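You operate a simulated robot arm through the tools that you are given. There is no shell and no other tool.

You run a simulated robot arm. Do the job below in one go: nothing can be reset, and whatever is moved stays where it is left.

Task
Even out the yellow and green carboys with the racking hose.
Fine: orange coupler on the yellow port, purple on the green; the lever under the ledge open for one run, then shut; leave the couplers in their ports. Set down upright: coupler.

Only the result counts: the job must be done as asked and must still hold three seconds after the hand-in. Knocking over, shifting, dropping, spilling or breaking anything else fails it.

Robot
A 7-joint arm with a two-finger parallel gripper, fixed in place. Base frame: the origin is at the foot of the arm, x ahead of it, y to its left, z up; the work surface is at about z = 0.92. Units: m, degrees, N and s.
With the tool pointing down near the work surface it reaches from about 0.28 to 0.68 m from the base axis. Its first joint turns from -66.0 to 66.0 degrees. Payload 1.57 kg.
The tool frame sits at the grasp point between the pads (the TCP): z along the fingers, y along the line on which they close. The tips reach 0.03 m beyond it. Largest opening 0.11 m; finger width 0.024, thickness 0.012; the body of the gripper, 0.048 by 0.112 m, starts 0.078 m behind the TCP.
Orientation is that of the tool frame in the base frame, as [roll, pitch, yaw] about the fixed x, y, z axes, in that order (R = Rz(yaw) Ry(pitch) Rx(roll)). With the fingers straight down and closing along the base's y, the tool's x points along the base's -x, its y along +y and its z along -z.

Tools
- The arm moves only by the tool nudge_tool. Its argument "targets" is a list of rows, each an object (a shift or turn left out is 0, a gripper value left out holds the last) with "rotation": the turn, a rotation vector about the tool's x, y, z in degrees, a list of three; "offset": the shift along the tool's x, y, z in m, a list of three; "claw": the finger opening in m, from 0 to 0.11. In form: [{"rotation": [ax, ay, az], "offset": [dx, dy, dz], "claw": claw}, ...]. A call has 1 to 20 rows; each row is the pose to reach, as a shift and turn from the pose commanded when the call began, along the tool's axes at that moment. Rows are played at 5 a second. More than 0.05 m and 8.6 degrees between two rows, or a gripper value outside its range, and nothing of the call is played. A pose out of reach is approached as far as the arm can. The call stops where the force on the tool passes 90 N (or 10 N more than at its start, if that is more) or the arm is blocked; 0.2 s more then pass. The fingers move at their own pace (about 0.108 m/s each) and stop on an object; they squeeze with about 32 N. The grip force told is the motor's: it shows also when the fingers shut on nothing. Time passes only in rows, and 0.2 s behind the last, so rows that repeat a pose let the fingers close. The reply holds the time, the measured pose of the TCP, the force on the tool along the base axes, the opening and the grip force, in the units named above and with some noise, with the torque about the TCP (base axes, N m) and any sound that the robot's microphone picked up.
- Cameras (640 x 400 px; columns grow to the right, rows downward): "scene" is fixed at [0.1788, -0.4108, 1.3966]; the picture's right is [0.58, -0.81, 0.00], its down [-0.51, -0.36, -0.78] and it looks along [0.64, 0.45, -0.62] (base axes); focal length 278 px, centre (320, 200). "wrist" rides on the gripper at [0.07, 0.016, -0.141] in the tool frame; the picture's right is [-0.23, 0.97, 0.00], its down [-0.86, -0.20, -0.48] and it looks along [-0.47, -0.11, 0.88] (tool axes); focal length 222 px, centre (320, 200). There is no depth. A picture from a camera that has moved, and an enlarged one, comes with that camera's place and axes in the base frame and with its lens.
- grab_frame(camera): a new picture of that camera. It takes no simulated time.
- enlarge(camera, box): a new picture of the part [left, top, right, bottom] of that camera's present view, enlarged. It takes no simulated time.
- finish_job(): hands the job in; it is judged then, once.

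Places have to be worked out from the pictures, the camera data and where the tool is seen. Open the gripper and draw the arm clear of the work before you hand the job in, unless the task says otherwise.

The tools are called as a command line: name --argument value ..., lists and objects as JSON in quotes. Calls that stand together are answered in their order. nudge_tool: Moves the arm, as the interface text tells. Its arguments: {"type":"object","properties":{"targets":{"type":"array","items":{"type":"object","properties":{"rotation":{"type":"array","items":{"type":"number"}},"offset":{"type":"array","items":{"type":"number"}},"claw":{"type":"number"}}}}},"required":["targets"]} The other tools are called the same way: grab_frame (camera) takes a picture; enlarge (camera, box) takes an enlarged picture of a part of a camera's view; finish_job () hands the job in.

At the start:

```text
clock: 0.0
ee_pos: [0.4125, -0.1431, 1.1816]
ee_rot: [180.0, -0.1, -180.0]
contact_force: [0.7, -0.4, 0.5]
moment: [0.01, 0.0, -0.01]
opening: 0.1102
gripper_force: 0.1
```

scene: 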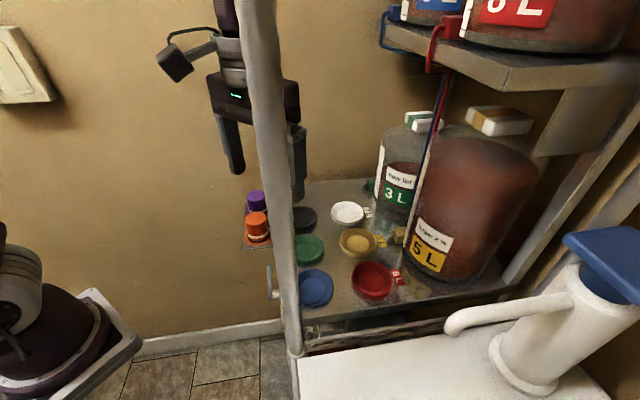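
wrist: 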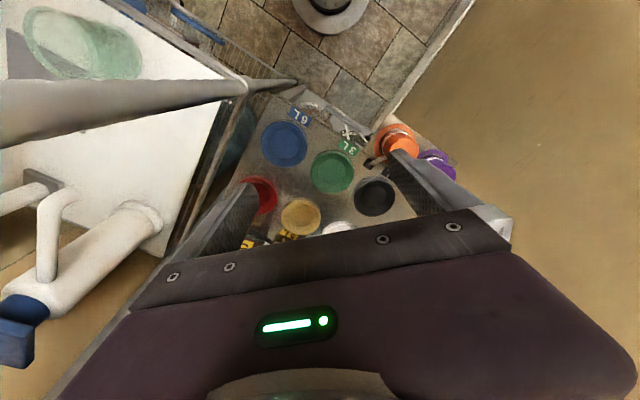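

I start by looking at the scene more closely with enlarged pictures from both cameras, before moving anything.

enlarge --camera "scene" --box '[230, 160, 430, 320]'

enlarge --camera "wrist" --box '[220, 70, 480, 250]'

enlarge --camera "scene" --box '[360, 0, 640, 200]'

enlarge --camera "scene" --box '[240, 250, 480, 400]'

```text
2.50 times, centred on (330, 240) of scene
camera zoom: at [0.1788, -0.4108, 1.3966], right [0.58, -0.81, 0.0], down [-0.51, -0.36, -0.78], along [0.64, 0.45, -0.62], focal length 695 px, centre (295, 100)
```

zoom: 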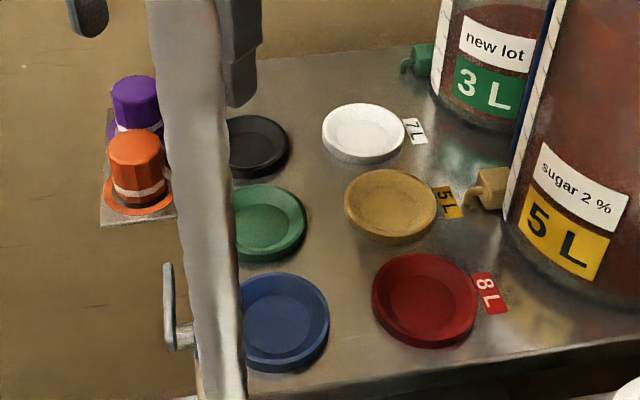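

```text
2.22 times, centred on (350, 160) of wrist
camera zoom: at [0.3428, -0.1264, 1.3239], right [0.23, 0.97, 0.0], down [0.86, -0.2, 0.48], along [0.47, -0.11, -0.88], focal length 494 px, centre (253, 289)
```

zoom: 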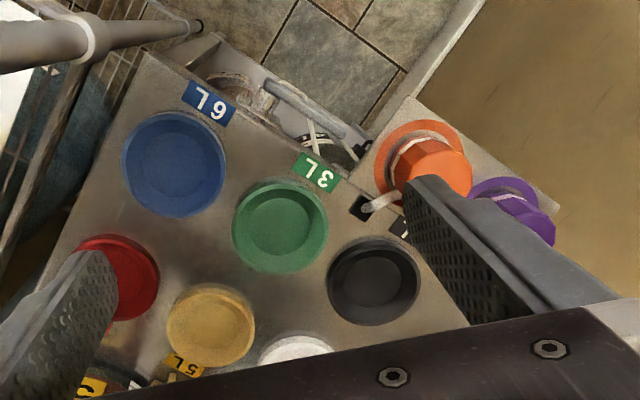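

```text
2.00 times, centred on (500, 100) of scene
camera zoom: at [0.1788, -0.4108, 1.3966], right [0.58, -0.81, 0.0], down [-0.51, -0.36, -0.78], along [0.64, 0.45, -0.62], focal length 556 px, centre (-40, 400)
```

zoom: 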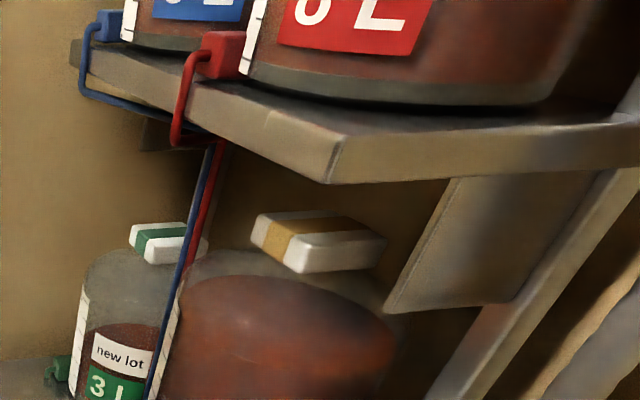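

```text
2.67 times, centred on (360, 325) of scene
camera zoom: at [0.1788, -0.4108, 1.3966], right [0.58, -0.81, 0.0], down [-0.51, -0.36, -0.78], along [0.64, 0.45, -0.62], focal length 741 px, centre (213, -133)
```

zoom: 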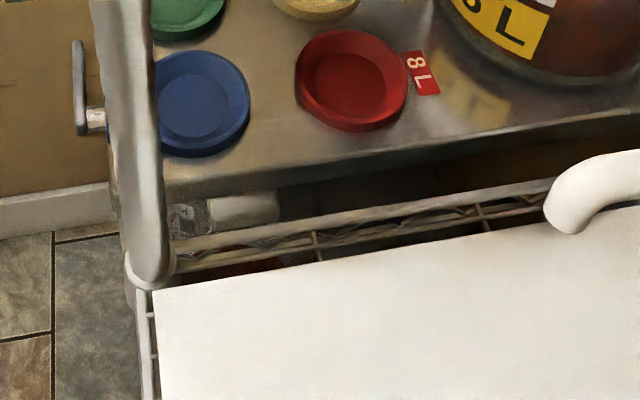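

The wrist and scene views place the couplers near (0.47, -0.03) and (0.51, 0.04), the green port near (0.50, -0.14), the yellow port near (0.58, -0.22), and a lever bar at about z 0.84 along the front edge. I move the arm slightly left and back at a safe height so the wrist camera can see the couplers and the lever better.

nudge_tool --targets '[{"offset": [0.02, 0.03, 0]}, {"offset": [0.04, 0.06, 0]}, {"offset": [0.06, 0.09, 0]}, {"offset": [0.06, 0.09, 0]}]'

grab_frame --camera "wrist"

grab_frame --camera "scene"

```text
clock: 1.0
ee_pos: [0.3514, -0.0537, 1.1799]
ee_rot: [180.0, 0.0, -180.0]
contact_force: [0.2, -0.1, 0.1]
moment: [0.01, 0.04, 0.02]
opening: 0.1099
gripper_force: 0.0
```

```text
taken
camera wrist: at [0.2816, -0.0365, 1.3226], right [0.23, 0.97, 0.0], down [0.85, -0.2, 0.48], along [0.47, -0.11, -0.88], focal length 222 px, centre (320, 200)
```

wrist: 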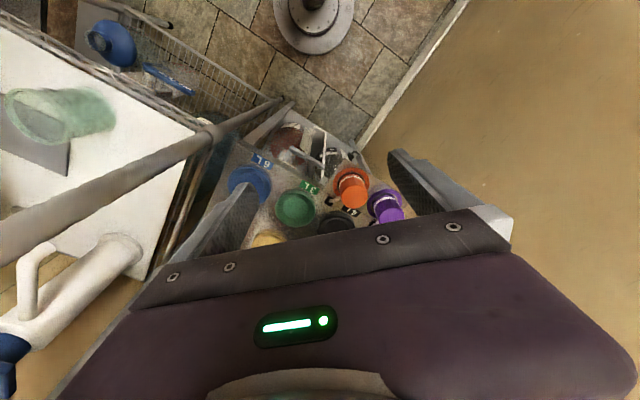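

```text
taken
```

scene: 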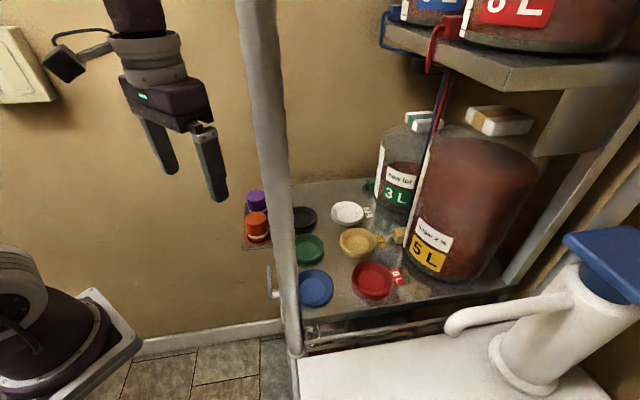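

Now the couplers, the port discs and the front edge are all visible between the fingers. I enlarge this region to read the labels and see the lever.

enlarge --camera "wrist" --box '[240, 100, 420, 240]'

enlarge --camera "wrist" --box '[260, 110, 370, 180]'

enlarge --camera "scene" --box '[230, 180, 320, 320]'

```text
2.86 times, centred on (330, 170) of wrist
camera zoom: at [0.2816, -0.0365, 1.3226], right [0.23, 0.97, 0.0], down [0.85, -0.2, 0.48], along [0.47, -0.11, -0.88], focal length 635 px, centre (291, 286)
```

zoom: 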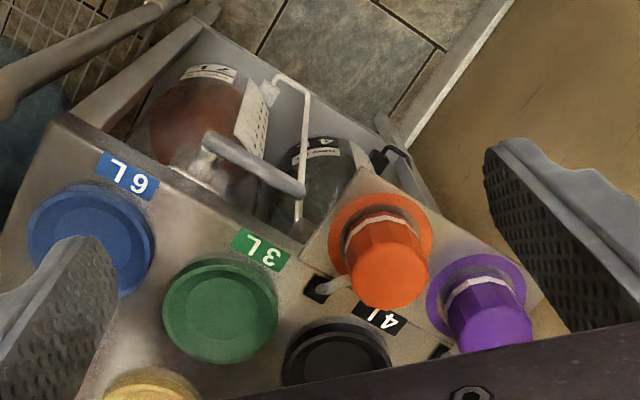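

```text
5.71 times, centred on (315, 145) of wrist
camera zoom: at [0.2816, -0.0365, 1.3226], right [0.23, 0.97, 0.0], down [0.85, -0.2, 0.48], along [0.47, -0.11, -0.88], focal length 1269 px, centre (349, 514)
```

zoom: 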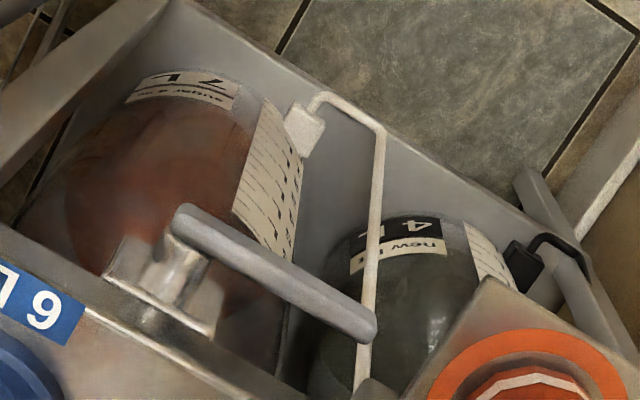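

```text
2.86 times, centred on (275, 250) of scene
camera zoom: at [0.1787, -0.4107, 1.3966], right [0.58, -0.81, 0.0], down [-0.51, -0.36, -0.78], along [0.64, 0.45, -0.62], focal length 794 px, centre (449, 57)
```

zoom: 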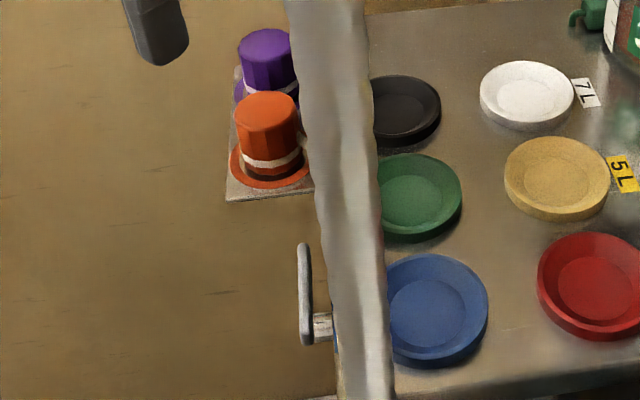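

The lever's pivot is at its near end, below the front edge, with the handle lying along the edge. The couplers are hat-shaped with a brim. I turn the tool about 47 degrees to line up with the couplers and move above them at TCP z of about 1.10 for a close look.

nudge_tool --targets '[{"offset": [-0.02, 0.01, 0.0], "rotation": [0, 0, -7.8]}, {"offset": [-0.045, 0.02, 0.01], "rotation": [0, 0, -15.6]}, {"offset": [-0.07, 0.03, 0.025], "rotation": [0, 0, -23.4]}, {"offset": [-0.095, 0.045, 0.04], "rotation": [0, 0, -31.2]}, {"offset": [-0.115, 0.055, 0.06], "rotation": [0, 0, -39.0]}, {"offset": [-0.134, 0.064, 0.08], "rotation": [0, 0, -47.0]}, {"offset": [-0.134, 0.064, 0.08], "rotation": [0, 0, -47.0]}]'

grab_frame --camera "wrist"

grab_frame --camera "scene"

```text
clock: 2.6
ee_pos: [0.4869, 0.0097, 1.104]
ee_rot: [-180.0, 0.0, -132.8]
contact_force: [-0.6, 0.1, 0.0]
moment: [0.0, 0.04, -0.03]
opening: 0.1099
gripper_force: 0.1
```

```text
taken
camera wrist: at [0.428, -0.0286, 1.2454], right [-0.56, 0.83, 0.0], down [0.73, 0.49, 0.48], along [0.4, 0.27, -0.88], focal length 222 px, centre (320, 200)
```

wrist: 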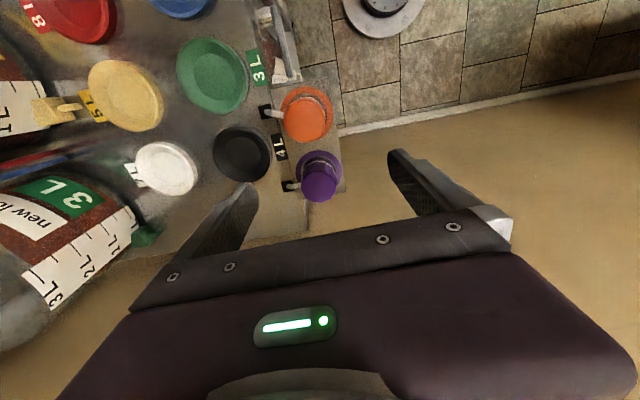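

```text
taken
```

scene: 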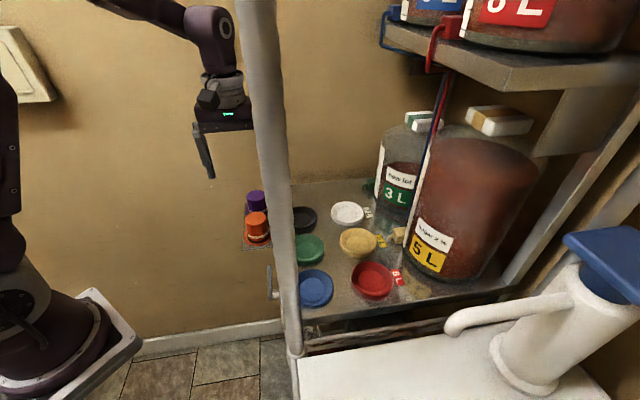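

The close view is clear: both couplers stand on a side plate, each with a small stub pointing toward the table. I enlarge the couplers and the ports.

enlarge --camera "wrist" --box '[250, 70, 370, 215]'

enlarge --camera "wrist" --box '[60, 20, 290, 200]'

```text
2.76 times, centred on (310, 142) of wrist
camera zoom: at [0.428, -0.0286, 1.2454], right [-0.56, 0.83, 0.0], down [0.73, 0.49, 0.48], along [0.4, 0.27, -0.88], focal length 613 px, centre (348, 359)
```

zoom: 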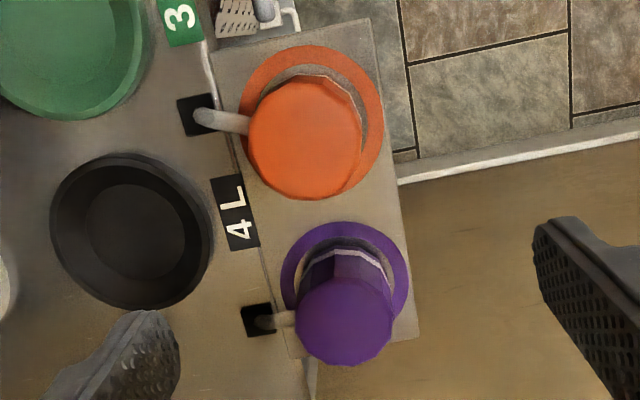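

```text
2.22 times, centred on (175, 110) of wrist
camera zoom: at [0.428, -0.0286, 1.2454], right [-0.56, 0.83, 0.0], down [0.73, 0.49, 0.48], along [0.4, 0.27, -0.88], focal length 494 px, centre (642, 400)
```

zoom: 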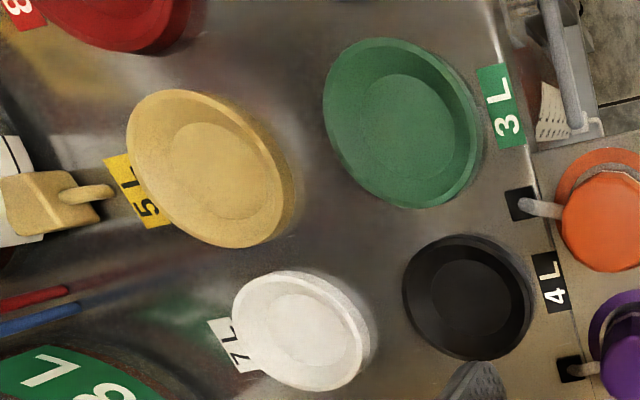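

The couplers are about 0.07 m across the brim and 0.048 m across the body, with tops near z 0.975. Orange is at (0.472, -0.020), purple at (0.534, 0.041), and hose stubs point to the table side, so I should close the fingers along the table edge direction (yaw about 135). I back off and turn to that yaw, which also lets the camera look at the front face and the lever.

nudge_tool --targets '[{"offset": [0.008, 0.003, 0], "rotation": [0, 0, 7.7]}, {"offset": [0.016, 0.006, 0], "rotation": [0, 0, 15.4]}, {"offset": [0.024, 0.01, 0], "rotation": [0, 0, 23.1]}, {"offset": [0.032, 0.013, 0], "rotation": [0, 0, 30.8]}, {"offset": [0.04, 0.016, 0], "rotation": [0, 0, 38.5]}, {"offset": [0.048, 0.02, 0], "rotation": [0, 0, 46.2]}, {"offset": [0.056, 0.023, 0], "rotation": [0, 0, 53.9]}, {"offset": [0.064, 0.026, 0], "rotation": [0, 0, 61.6]}, {"offset": [0.072, 0.03, 0], "rotation": [0, 0, 69.3]}, {"offset": [0.08, 0.033, 0], "rotation": [0, 0, 77.0]}, {"offset": [0.084, 0.035, 0], "rotation": [0, 0, 84.7]}, {"offset": [0.0884, 0.0366, 0], "rotation": [0, 0, 92.2]}, {"offset": [0.0884, 0.0366, 0], "rotation": [0, 0, 92.2]}]'

grab_frame --camera "wrist"

grab_frame --camera "scene"

```text
clock: 5.4
ee_pos: [0.3995, -0.031, 1.1007]
ee_rot: [-179.9, 0.0, 134.7]
contact_force: [-0.4, 1.0, -0.1]
moment: [0.01, 0.0, -0.01]
opening: 0.1097
gripper_force: 0.2
```

```text
taken
camera wrist: at [0.3615, 0.032, 1.2439], right [0.85, 0.52, 0.0], down [0.46, -0.75, 0.48], along [0.25, -0.41, -0.88], focal length 222 px, centre (320, 200)
```

wrist: 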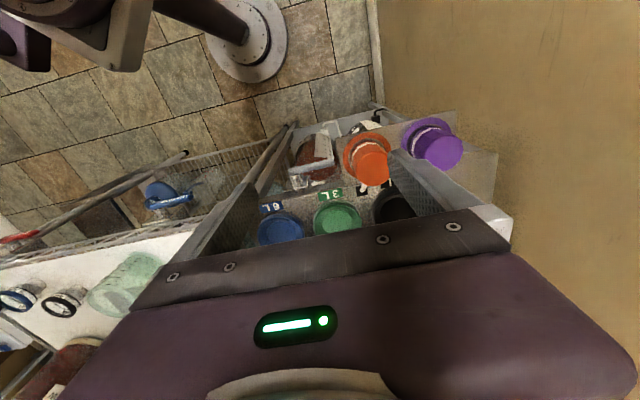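

```text
taken
```

scene: 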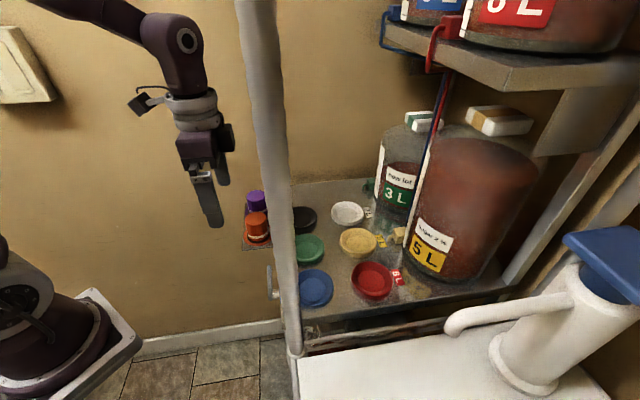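

The tool is at yaw 134.7 with the lever bracket in view between the fingers. I enlarge the lever area and the couplers from this side.

enlarge --camera "wrist" --box '[260, 100, 400, 190]'

enlarge --camera "wrist" --box '[330, 100, 480, 230]'

```text
4.44 times, centred on (330, 145) of wrist
camera zoom: at [0.3615, 0.032, 1.2439], right [0.85, 0.52, 0.0], down [0.46, -0.75, 0.48], along [0.25, -0.41, -0.88], focal length 987 px, centre (276, 444)
```

zoom: 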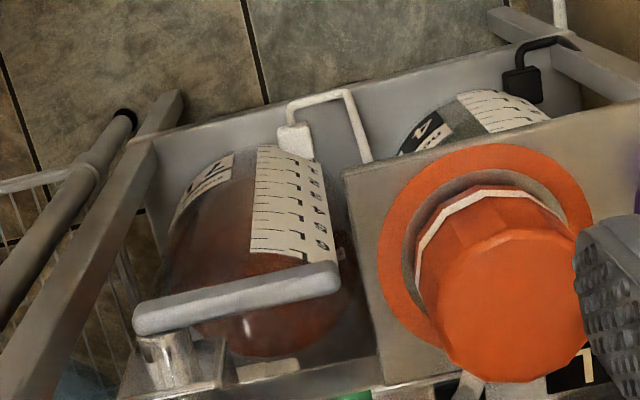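

```text
3.08 times, centred on (405, 165) of wrist
camera zoom: at [0.3615, 0.032, 1.2439], right [0.85, 0.52, 0.0], down [0.46, -0.75, 0.48], along [0.25, -0.41, -0.88], focal length 684 px, centre (58, 308)
```

zoom: 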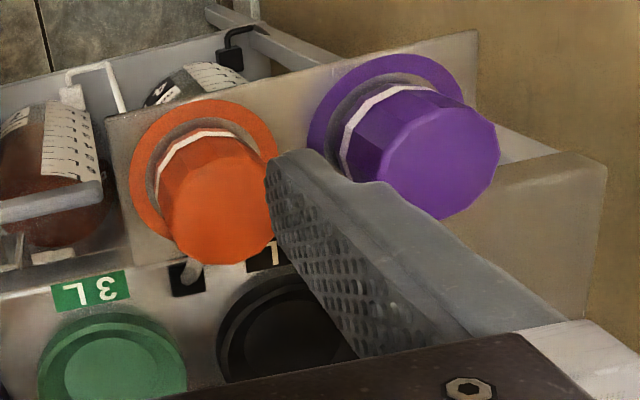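

The lever bar runs from its pivot at about (0.392, -0.124, 0.865) to its free end at about (0.450, -0.068, 0.865), roughly 0.02 m outside the table edge. I tilt the tool 30 degrees to view the lever and the front face more from the side and look for open/shut marks.

nudge_tool --targets '[{"offset": [0.005, -0.01, 0.02], "rotation": [0, -7.5, 0]}, {"offset": [0.01, -0.02, 0.045], "rotation": [0, -15, 0]}, {"offset": [0.016, -0.03, 0.07], "rotation": [0, -22.5, 0]}, {"offset": [0.0213, -0.0415, 0.1], "rotation": [0, -30, 0]}, {"offset": [0.0213, -0.0415, 0.1], "rotation": [0, -30, 0]}]'

grab_frame --camera "wrist"

grab_frame --camera "scene"

```text
clock: 6.6
ee_pos: [0.4193, -0.0059, 1.0163]
ee_rot: [-178.9, 26.1, 134.6]
contact_force: [-0.2, 0.6, 1.0]
moment: [0.02, -0.06, 0.01]
opening: 0.1099
gripper_force: 0.0
out of reach, approached as far as the arm can: row 3, 4, 5
```

```text
taken
camera wrist: at [0.345, 0.0975, 1.1139], right [0.84, 0.53, 0.08], down [0.26, -0.53, 0.81], along [0.48, -0.66, -0.58], focal length 222 px, centre (320, 200)
```

wrist: 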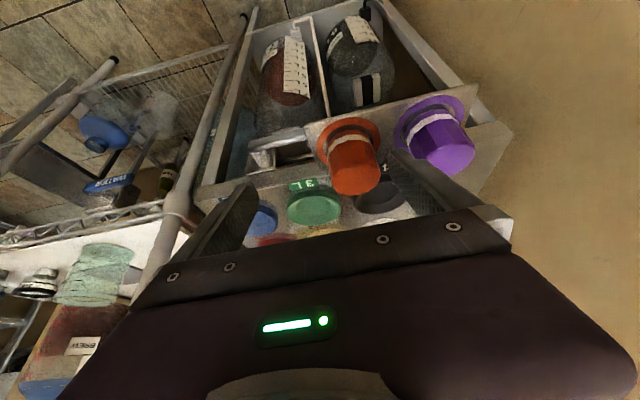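

```text
taken
```

scene: 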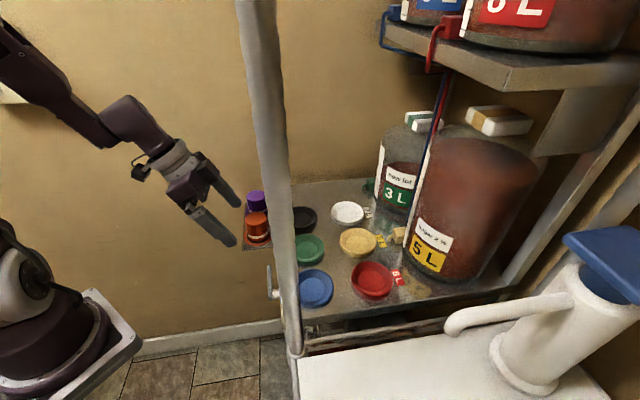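

The pose was partly out of reach and the TCP is at (0.419, -0.006, 1.016), with nothing touched. I enlarge the lever area from here before backing off.

enlarge --camera "wrist" --box '[200, 110, 360, 220]'

enlarge --camera "wrist" --box '[300, 80, 480, 220]'

enlarge --camera "wrist" --box '[0, 30, 260, 230]'

```text
3.64 times, centred on (280, 165) of wrist
camera zoom: at [0.345, 0.0975, 1.1139], right [0.84, 0.53, 0.08], down [0.26, -0.53, 0.81], along [0.48, -0.66, -0.58], focal length 808 px, centre (466, 327)
```

zoom: 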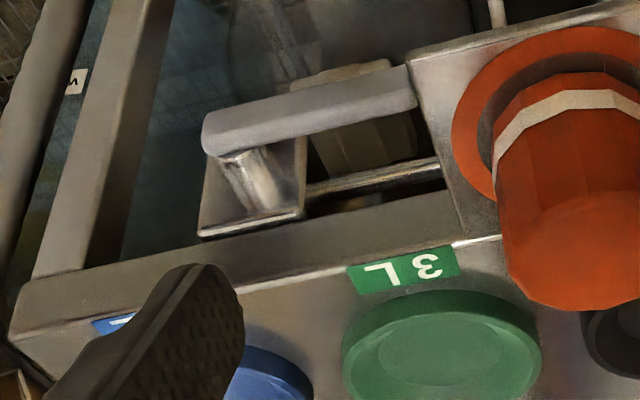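

```text
2.86 times, centred on (390, 150) of wrist
camera zoom: at [0.345, 0.0975, 1.1139], right [0.84, 0.53, 0.08], down [0.26, -0.53, 0.81], along [0.48, -0.66, -0.58], focal length 635 px, centre (120, 343)
```

zoom: 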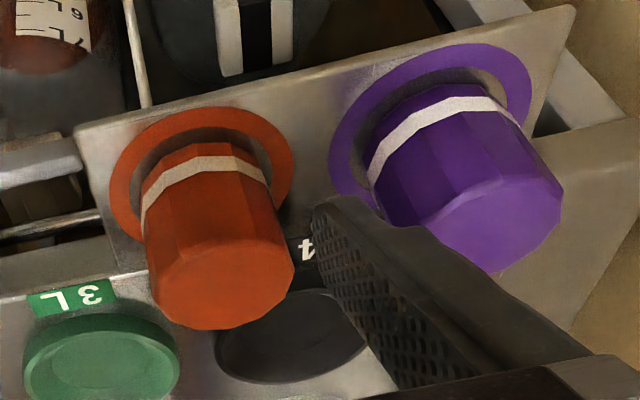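

```text
2.00 times, centred on (130, 130) of wrist
camera zoom: at [0.345, 0.0975, 1.1139], right [0.84, 0.53, 0.08], down [0.26, -0.53, 0.81], along [0.48, -0.66, -0.58], focal length 444 px, centre (700, 340)
```

zoom: 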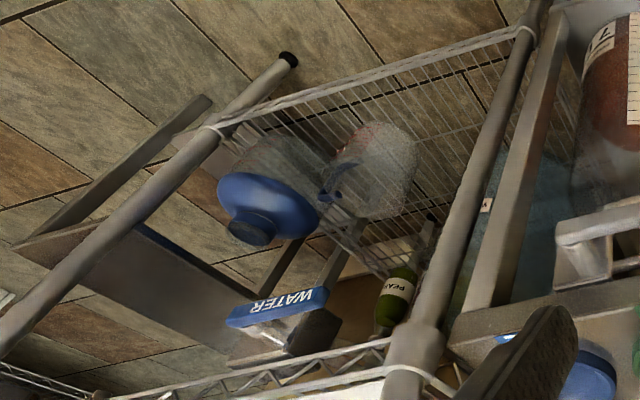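

The lever stem runs into a square plate under the table edge, and a rod-like part continues to its right at the same height. I zoom in more on the lever to judge its current state.

enlarge --camera "wrist" --box '[240, 120, 330, 180]'

enlarge --camera "scene" --box '[250, 250, 310, 310]'

enlarge --camera "wrist" --box '[240, 0, 420, 120]'

```text
6.67 times, centred on (285, 150) of wrist
camera zoom: at [0.345, 0.0975, 1.1139], right [0.84, 0.53, 0.08], down [0.26, -0.53, 0.81], along [0.48, -0.66, -0.58], focal length 1481 px, centre (553, 533)
```

zoom: 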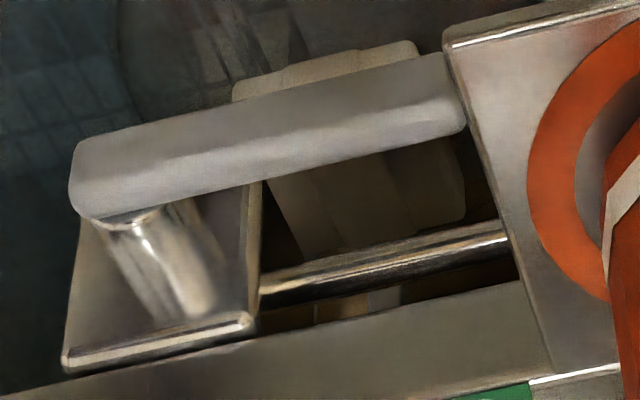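

```text
6.67 times, centred on (280, 280) of scene
camera zoom: at [0.1787, -0.4108, 1.3966], right [0.58, -0.81, 0.0], down [-0.51, -0.36, -0.78], along [0.64, 0.45, -0.62], focal length 1853 px, centre (587, -333)
```

zoom: 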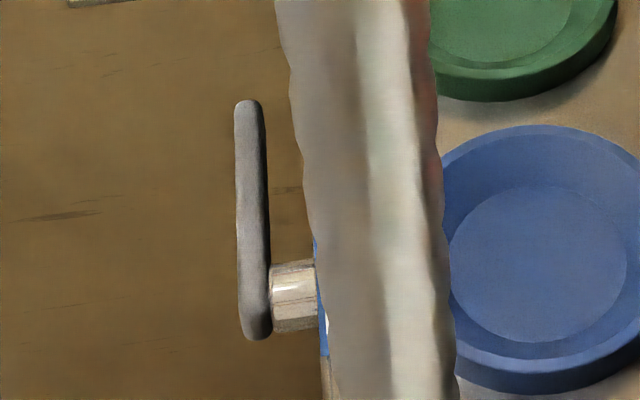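

```text
3.33 times, centred on (330, 60) of wrist
camera zoom: at [0.345, 0.0975, 1.1139], right [0.84, 0.53, 0.08], down [0.26, -0.53, 0.81], along [0.48, -0.66, -0.58], focal length 740 px, centre (287, 667)
```

zoom: 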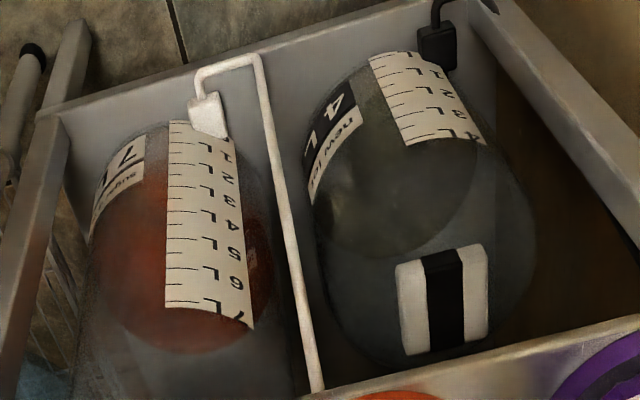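

The lever bar is a simple quarter-turn handle and no extra markings are visible, so I treat it as shut at the start. I now untilt the tool and rise again before going for the couplers.

nudge_tool --targets '[{"offset": [-0.0125, 0, -0.0217], "rotation": [0, 7.5, 0]}, {"offset": [-0.025, 0, -0.0433], "rotation": [0, 15, 0]}, {"offset": [-0.0375, 0, -0.065], "rotation": [0, 22.5, 0]}, {"offset": [-0.05, 0, -0.0866], "rotation": [0, 30, 0]}, {"offset": [-0.05, 0, -0.0866], "rotation": [0, 30, 0]}]'

```text
clock: 7.8
ee_pos: [0.4252, -0.0129, 1.1187]
ee_rot: [-179.0, -4.0, 134.1]
contact_force: [-1.2, -0.6, 0.3]
moment: [0.0, -0.03, -0.01]
opening: 0.11
gripper_force: 0.0
```

The commanded pose was clipped to what was reached, leaving a 4 degree tilt. I level the tool, set yaw to 135, and move above the orange coupler at TCP z of about 1.07.

nudge_tool --targets '[{"offset": [-0.0135, 0.01, 0.015], "rotation": [-0.3, -1.3, -0.3]}, {"offset": [-0.027, 0.02, 0.03], "rotation": [-0.7, -2.7, -0.6]}, {"offset": [-0.0403, 0.0302, 0.0455], "rotation": [-1.0, -4.0, -0.9]}, {"offset": [-0.0403, 0.0302, 0.0455], "rotation": [-1.0, -4.0, -0.9]}]'

grab_frame --camera "wrist"

enlarge --camera "wrist" --box '[240, 60, 420, 220]'

enlarge --camera "scene" --box '[200, 100, 360, 260]'

```text
clock: 8.8
ee_pos: [0.4722, -0.0191, 1.0699]
ee_rot: [179.9, 0.1, 135.0]
contact_force: [-0.1, -1.3, -0.1]
moment: [0.0, -0.01, -0.03]
opening: 0.1099
gripper_force: 0.0
```

```text
taken
camera wrist: at [0.4349, 0.043, 1.213], right [0.85, 0.53, 0.0], down [0.46, -0.75, 0.48], along [0.25, -0.41, -0.88], focal length 222 px, centre (320, 200)
```

wrist: 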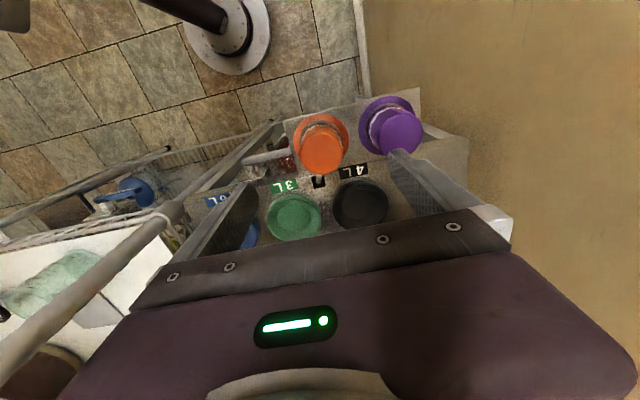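

```text
2.50 times, centred on (330, 140) of wrist
camera zoom: at [0.4349, 0.043, 1.213], right [0.85, 0.53, 0.0], down [0.46, -0.75, 0.48], along [0.25, -0.41, -0.88], focal length 555 px, centre (295, 350)
```

zoom: 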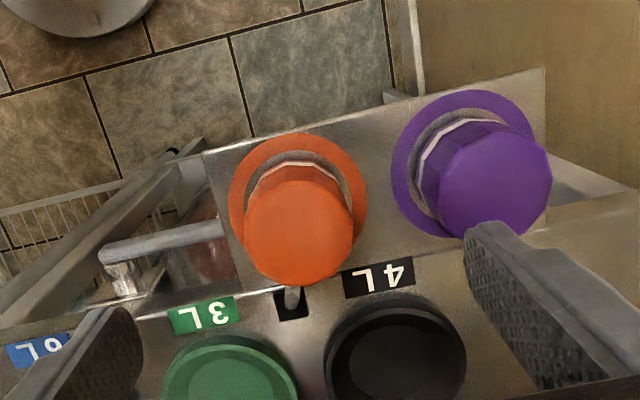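

```text
2.50 times, centred on (280, 180) of scene
camera zoom: at [0.1788, -0.4108, 1.3966], right [0.58, -0.81, 0.0], down [-0.51, -0.36, -0.78], along [0.64, 0.45, -0.62], focal length 695 px, centre (420, 250)
```

zoom: 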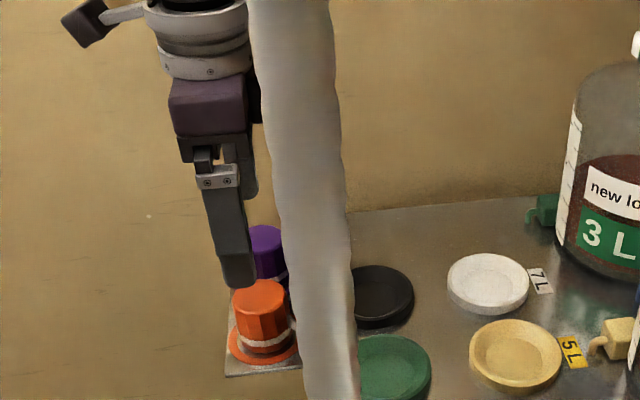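

The orange top is at about (0.473, -0.017), within 2–3 mm of the TCP, and the purple is at (0.534, 0.043). I set the opening to 0.075 and descend to TCP z of about 0.966, which leaves the tips just above the ring.

nudge_tool --targets '[{"offset": [0, 0.002, 0], "claw": 0.075}, {"offset": [0, 0.002, 0.02], "claw": 0.075}, {"offset": [0, 0.002, 0.045], "claw": 0.075}, {"offset": [0, 0.002, 0.07], "claw": 0.075}, {"offset": [0, 0.002, 0.09], "claw": 0.075}, {"offset": [0, 0.002, 0.104], "claw": 0.075}, {"offset": [0, 0.002, 0.104], "claw": 0.075}]'

grab_frame --camera "wrist"

enlarge --camera "scene" --box '[200, 140, 340, 260]'

```text
clock: 10.4
ee_pos: [0.4753, -0.0178, 0.9663]
ee_rot: [-179.9, 0.0, 134.9]
contact_force: [-0.6, 0.1, 0.3]
moment: [0.03, -0.01, 0.02]
opening: 0.0752
gripper_force: 0.0
```

```text
taken
camera wrist: at [0.4373, 0.044, 1.1071], right [0.85, 0.53, 0.0], down [0.46, -0.75, 0.48], along [0.25, -0.41, -0.88], focal length 222 px, centre (320, 200)
```

wrist: 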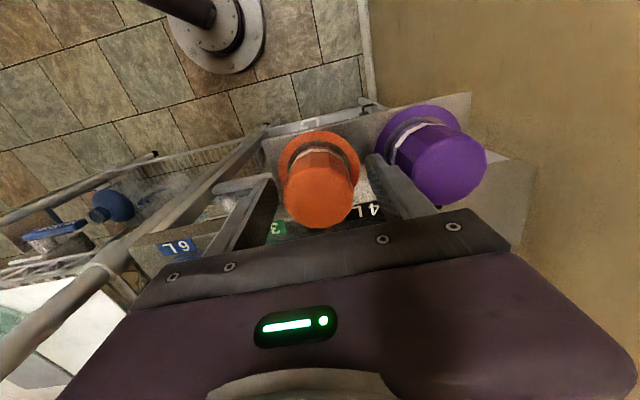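

```text
3.33 times, centred on (270, 200) of scene
camera zoom: at [0.1788, -0.4108, 1.3966], right [0.58, -0.81, 0.0], down [-0.51, -0.36, -0.78], along [0.64, 0.45, -0.62], focal length 927 px, centre (487, 200)
```

zoom: 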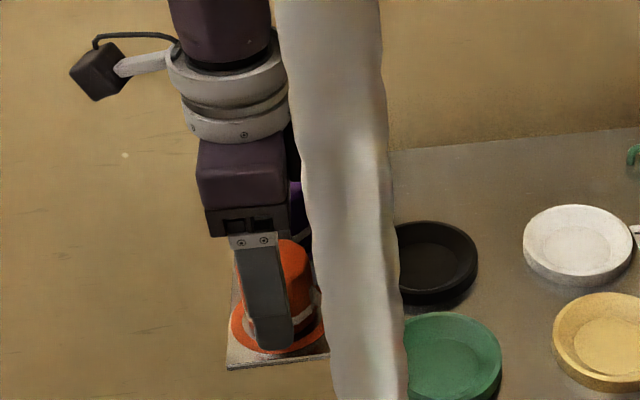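

The coupler sits centred between the fingers with no contact force. I close the gripper on it and hold for about a second.

nudge_tool --targets '[{"offset": [0, 0, 0], "claw": 0.03}, {"offset": [0, 0, 0], "claw": 0.03}, {"offset": [0, 0, 0], "claw": 0.03}, {"offset": [0, 0, 0], "claw": 0.03}, {"offset": [0, 0, 0], "claw": 0.03}]'

grab_frame --camera "wrist"

```text
clock: 11.6
ee_pos: [0.475, -0.0183, 0.9649]
ee_rot: [179.9, 0.0, 135.0]
contact_force: [-0.2, 0.0, 0.0]
moment: [0.0, 0.0, 0.02]
opening: 0.0489
gripper_force: 31.9
```

```text
taken
camera wrist: at [0.4373, 0.044, 1.1074], right [0.85, 0.53, 0.0], down [0.46, -0.75, 0.48], along [0.25, -0.41, -0.88], focal length 222 px, centre (320, 200)
```

wrist: 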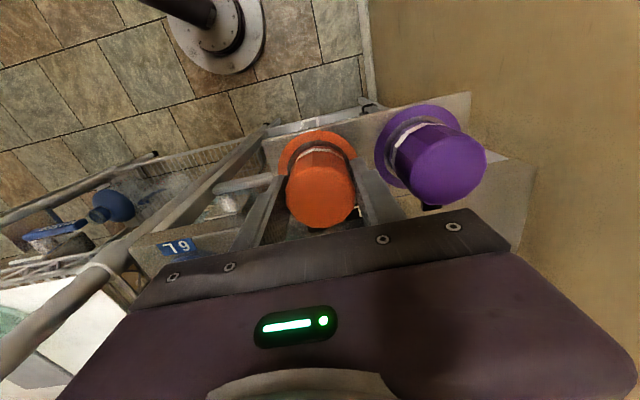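

The grip closed at 0.0489 m with 32 N, so the coupler is held. I lift slowly by 3 cm and check the force and whether it comes free.

nudge_tool --targets '[{"offset": [0, 0, -0.005]}, {"offset": [0, 0, -0.012]}, {"offset": [0, 0, -0.02]}, {"offset": [0, 0, -0.03]}, {"offset": [0, 0, -0.03]}]'

grab_frame --camera "wrist"

enlarge --camera "scene" --box '[200, 140, 340, 260]'

```text
clock: 12.8
ee_pos: [0.4741, -0.0162, 0.9964]
ee_rot: [180.0, 0.1, 135.0]
contact_force: [0.6, 0.0, -1.5]
moment: [0.03, 0.0, -0.01]
opening: 0.0491
gripper_force: 32.0
```

```text
taken
camera wrist: at [0.4361, 0.0445, 1.1381], right [0.85, 0.53, 0.0], down [0.46, -0.75, 0.48], along [0.25, -0.41, -0.88], focal length 222 px, centre (320, 200)
```

wrist: 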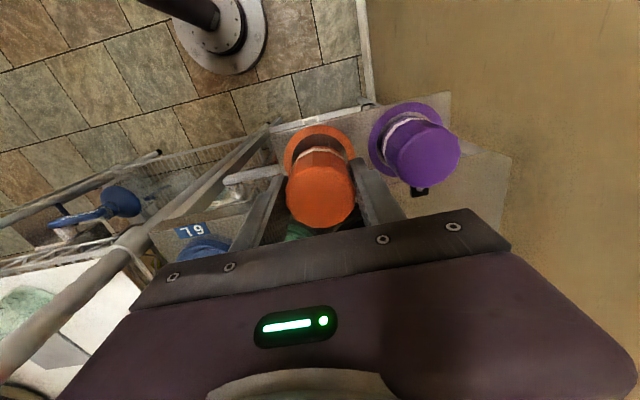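

```text
3.33 times, centred on (270, 200) of scene
camera zoom: at [0.1788, -0.4108, 1.3966], right [0.58, -0.81, 0.0], down [-0.51, -0.36, -0.78], along [0.64, 0.45, -0.62], focal length 927 px, centre (487, 200)
```

zoom: 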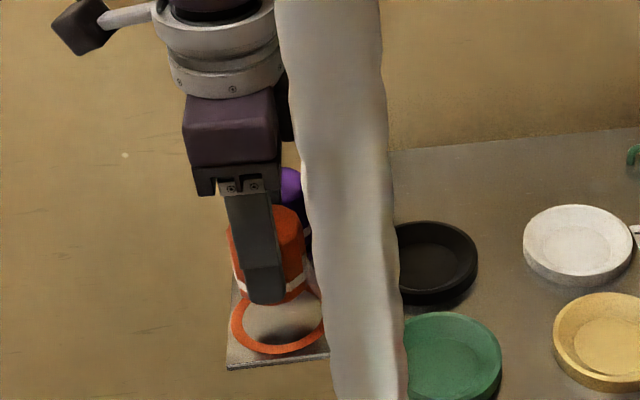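

The orange coupler came up freely with about 1.5 N of weight, and the orange ring is only a mark on the plate. I lift to z of about 1.055 and carry it toward the yellow port at about (0.58, -0.219).

nudge_tool --targets '[{"offset": [0, 0, -0.025]}, {"offset": [0, 0, -0.05]}, {"offset": [-0.02, -0.006, -0.06]}, {"offset": [-0.045, -0.014, -0.06]}, {"offset": [-0.07, -0.022, -0.06]}, {"offset": [-0.095, -0.03, -0.06]}, {"offset": [-0.12, -0.038, -0.06]}, {"offset": [-0.12, -0.038, -0.06]}]'

grab_frame --camera "scene"

grab_frame --camera "wrist"

```text
clock: 14.6
ee_pos: [0.532, -0.131, 1.0555]
ee_rot: [-179.9, 0.0, 135.0]
contact_force: [0.5, -0.1, -0.8]
moment: [0.01, -0.01, 0.0]
opening: 0.0491
gripper_force: 32.0
```

```text
taken
```

scene: 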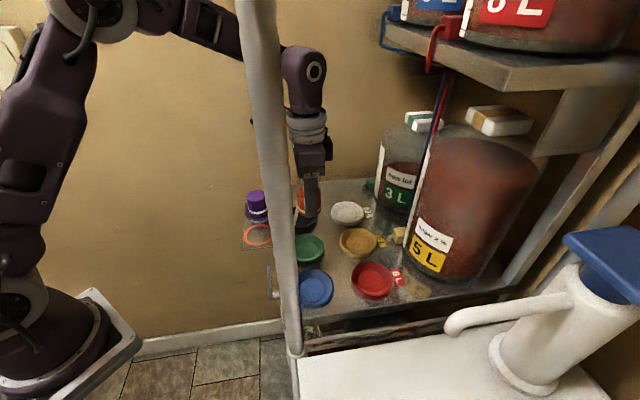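

```text
taken
camera wrist: at [0.494, -0.0686, 1.1982], right [0.85, 0.53, 0.0], down [0.46, -0.75, 0.48], along [0.25, -0.41, -0.88], focal length 222 px, centre (320, 200)
```

wrist: 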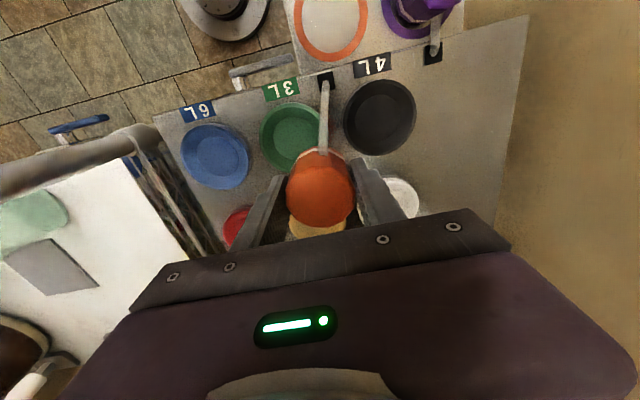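

The hose follows as a straight line from its hole, with no pull. I continue to just above the yellow port at the same height.

nudge_tool --targets '[{"offset": [-0.025, -0.007, 0]}, {"offset": [-0.05, -0.014, 0]}, {"offset": [-0.075, -0.021, 0]}, {"offset": [-0.097, -0.0276, 0]}, {"offset": [-0.097, -0.0276, 0]}]'

grab_frame --camera "scene"

grab_frame --camera "wrist"

enlarge --camera "wrist" --box '[220, 80, 420, 240]'

enlarge --camera "scene" --box '[290, 120, 450, 300]'

```text
clock: 15.8
ee_pos: [0.5799, -0.2197, 1.0578]
ee_rot: [180.0, 0.0, 135.0]
contact_force: [0.1, 0.1, -1.3]
moment: [0.0, 0.0, -0.02]
opening: 0.0494
gripper_force: 31.9
```

```text
taken
```

scene: 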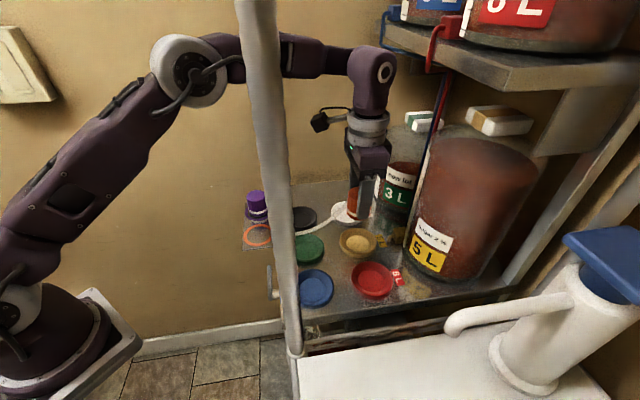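

```text
taken
camera wrist: at [0.5436, -0.1579, 1.2002], right [0.85, 0.53, 0.0], down [0.46, -0.75, 0.48], along [0.25, -0.41, -0.88], focal length 222 px, centre (320, 200)
```

wrist: 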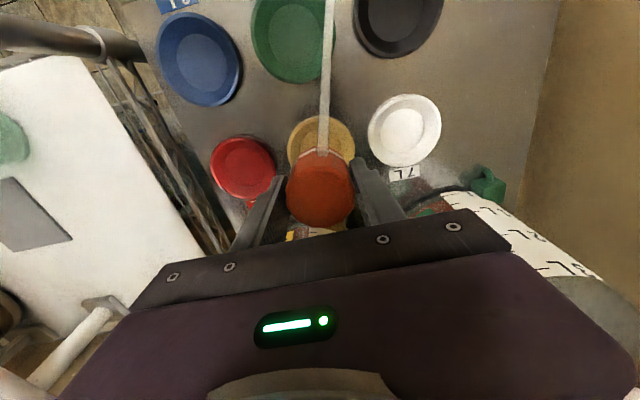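

```text
2.50 times, centred on (320, 160) of wrist
camera zoom: at [0.5436, -0.1579, 1.2002], right [0.85, 0.53, 0.0], down [0.46, -0.75, 0.48], along [0.25, -0.41, -0.88], focal length 555 px, centre (320, 300)
```

zoom: 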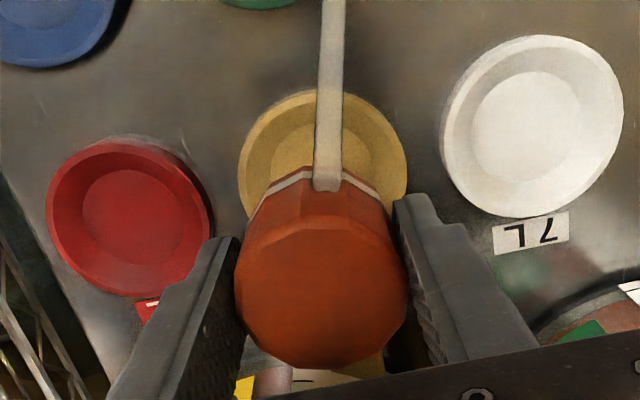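

```text
2.22 times, centred on (370, 210) of scene
camera zoom: at [0.1788, -0.4108, 1.3966], right [0.58, -0.81, 0.0], down [-0.51, -0.36, -0.78], along [0.64, 0.45, -0.62], focal length 618 px, centre (209, 178)
```

zoom: 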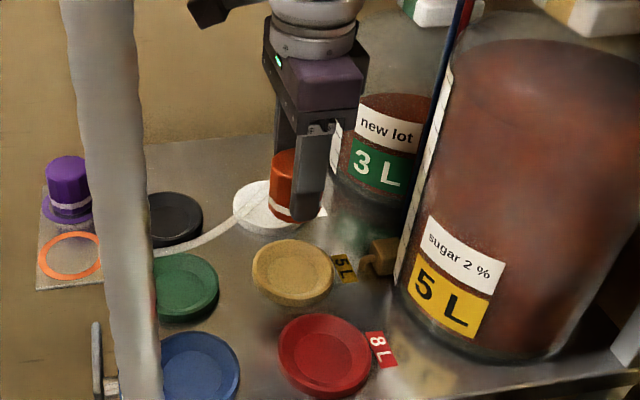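

The coupler is above the yellow port, which appears a few millimetres further toward the carboy than the tool axis. I lower to about 3 cm above the port for a closer relative check from both cameras.

nudge_tool --targets '[{"offset": [-0.002, 0, 0.02]}, {"offset": [-0.004, 0, 0.035]}, {"offset": [-0.004, 0, 0.05]}, {"offset": [-0.004, 0, 0.05]}]'

enlarge --camera "wrist" --box '[220, 80, 420, 240]'

enlarge --camera "scene" --box '[320, 180, 420, 280]'

```text
clock: 16.8
ee_pos: [0.5831, -0.2191, 1.0065]
ee_rot: [-179.9, 0.1, 135.0]
contact_force: [0.8, 0.3, -1.5]
moment: [0.03, -0.01, 0.01]
opening: 0.0489
gripper_force: 32.0
```

```text
2.50 times, centred on (320, 160) of wrist
camera zoom: at [0.5461, -0.1582, 1.1496], right [0.85, 0.53, 0.0], down [0.46, -0.75, 0.48], along [0.25, -0.41, -0.88], focal length 555 px, centre (320, 300)
```

zoom: 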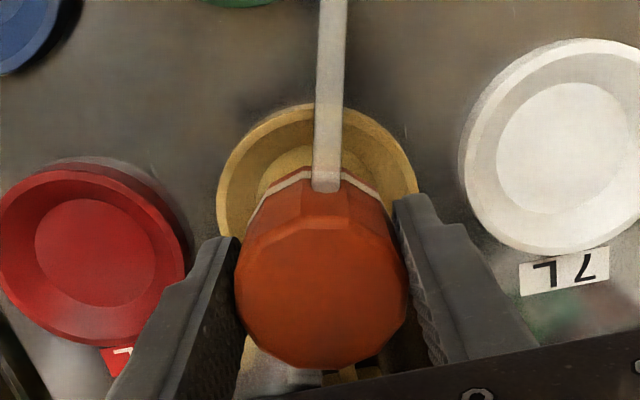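

```text
4.00 times, centred on (370, 230) of scene
camera zoom: at [0.1788, -0.4108, 1.3966], right [0.58, -0.81, 0.0], down [-0.51, -0.36, -0.78], along [0.64, 0.45, -0.62], focal length 1112 px, centre (120, 80)
```

zoom: 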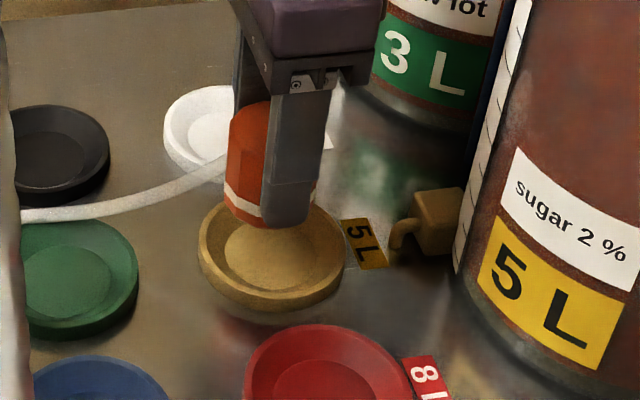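

The wrist view puts the port about 4–5 mm further in -y than the tool axis, and the scene view agrees on the sign. I shift by that amount, lower another 2 cm so the bottom is just above the rim, and recheck.

nudge_tool --targets '[{"offset": [-0.0039, -0.0032, 0.0]}, {"offset": [-0.0039, -0.0032, 0.01]}, {"offset": [-0.0039, -0.0032, 0.02]}, {"offset": [-0.0039, -0.0032, 0.02]}]'

enlarge --camera "wrist" --box '[260, 100, 380, 220]'

enlarge --camera "scene" --box '[330, 195, 390, 260]'

```text
clock: 17.8
ee_pos: [0.584, -0.2255, 0.9855]
ee_rot: [-180.0, 0.0, 134.9]
contact_force: [1.3, 0.5, -1.5]
moment: [-0.01, -0.01, 0.01]
opening: 0.0491
gripper_force: 31.9
```

```text
3.33 times, centred on (320, 160) of wrist
camera zoom: at [0.5462, -0.1635, 1.1277], right [0.85, 0.53, 0.0], down [0.46, -0.75, 0.48], along [0.25, -0.41, -0.88], focal length 740 px, centre (320, 333)
```

zoom: 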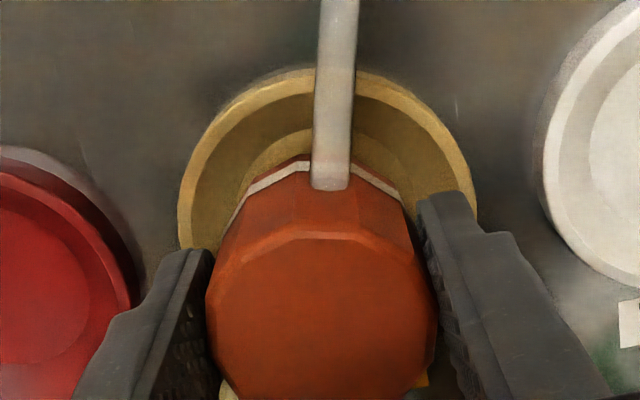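

```text
6.15 times, centred on (360, 228) of scene
camera zoom: at [0.1788, -0.4108, 1.3966], right [0.58, -0.81, 0.0], down [-0.51, -0.36, -0.78], along [0.64, 0.45, -0.62], focal length 1711 px, centre (74, 31)
```

zoom: 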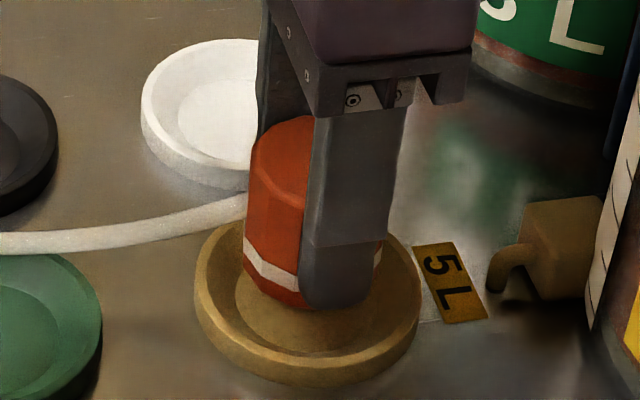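

Both views now show the coupler centred over the port within about 1–2 mm. I trim by 1 mm and lower in small steps while watching the force.

nudge_tool --targets '[{"offset": [-0.0007, 0.0007, 0.003]}, {"offset": [-0.0007, 0.0007, 0.006]}, {"offset": [-0.0007, 0.0007, 0.009]}, {"offset": [-0.0007, 0.0007, 0.012]}, {"offset": [-0.0007, 0.0007, 0.012]}]'

enlarge --camera "scene" --box '[330, 195, 390, 260]'

enlarge --camera "wrist" --box '[260, 100, 380, 220]'

```text
clock: 19.0
ee_pos: [0.5845, -0.2259, 0.973]
ee_rot: [-179.9, 0.0, 134.9]
contact_force: [0.3, 0.3, -0.9]
moment: [-0.02, -0.02, -0.02]
opening: 0.0494
gripper_force: 31.9
```

```text
6.15 times, centred on (360, 228) of scene
camera zoom: at [0.1788, -0.4108, 1.3966], right [0.58, -0.81, 0.0], down [-0.51, -0.36, -0.78], along [0.64, 0.45, -0.62], focal length 1711 px, centre (74, 31)
```

zoom: 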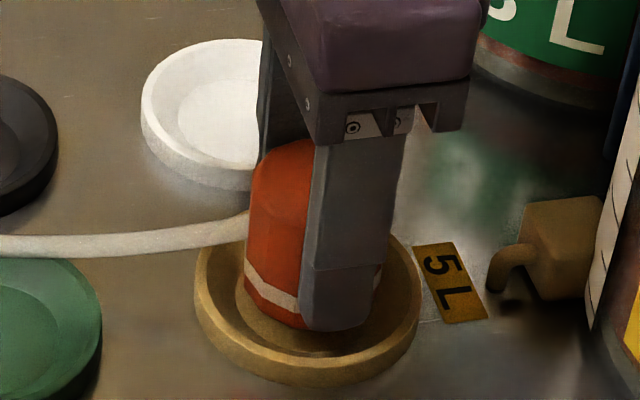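

```text
3.33 times, centred on (320, 160) of wrist
camera zoom: at [0.5474, -0.1642, 1.1161], right [0.85, 0.53, 0.0], down [0.46, -0.75, 0.48], along [0.25, -0.41, -0.88], focal length 740 px, centre (320, 333)
```

zoom: 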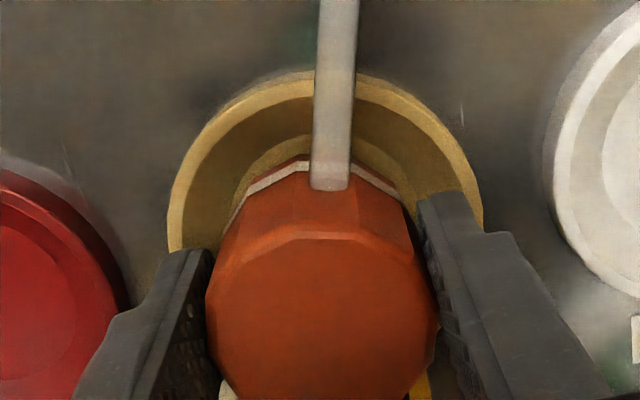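

The coupler bottom is now inside the dish without contact. I zoom in closer to judge the remaining gaps before seating it.

enlarge --camera "wrist" --box '[285, 115, 355, 165]'

enlarge --camera "scene" --box '[345, 222, 385, 257]'

```text
8.00 times, centred on (320, 140) of wrist
camera zoom: at [0.5474, -0.1642, 1.1161], right [0.85, 0.53, 0.0], down [0.46, -0.75, 0.48], along [0.25, -0.41, -0.88], focal length 1777 px, centre (320, 680)
```

zoom: 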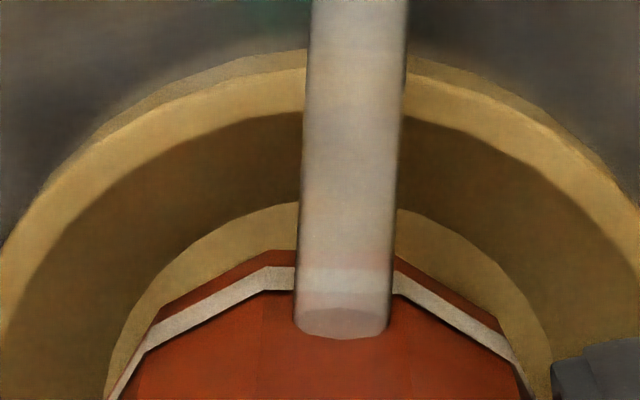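

```text
11.43 times, centred on (365, 240) of scene
camera zoom: at [0.1788, -0.4108, 1.3966], right [0.58, -0.81, 0.0], down [-0.51, -0.36, -0.78], along [0.64, 0.45, -0.62], focal length 3177 px, centre (-194, -251)
```

zoom: 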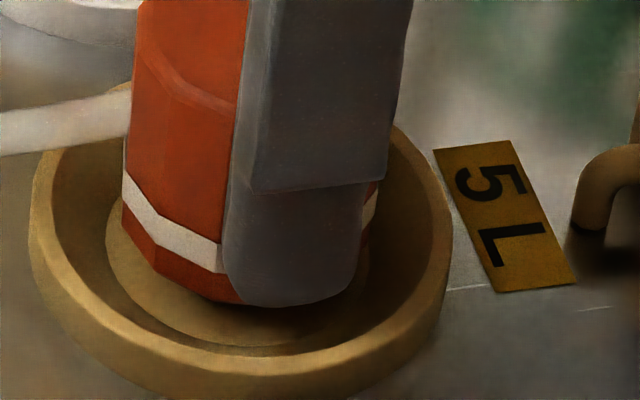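

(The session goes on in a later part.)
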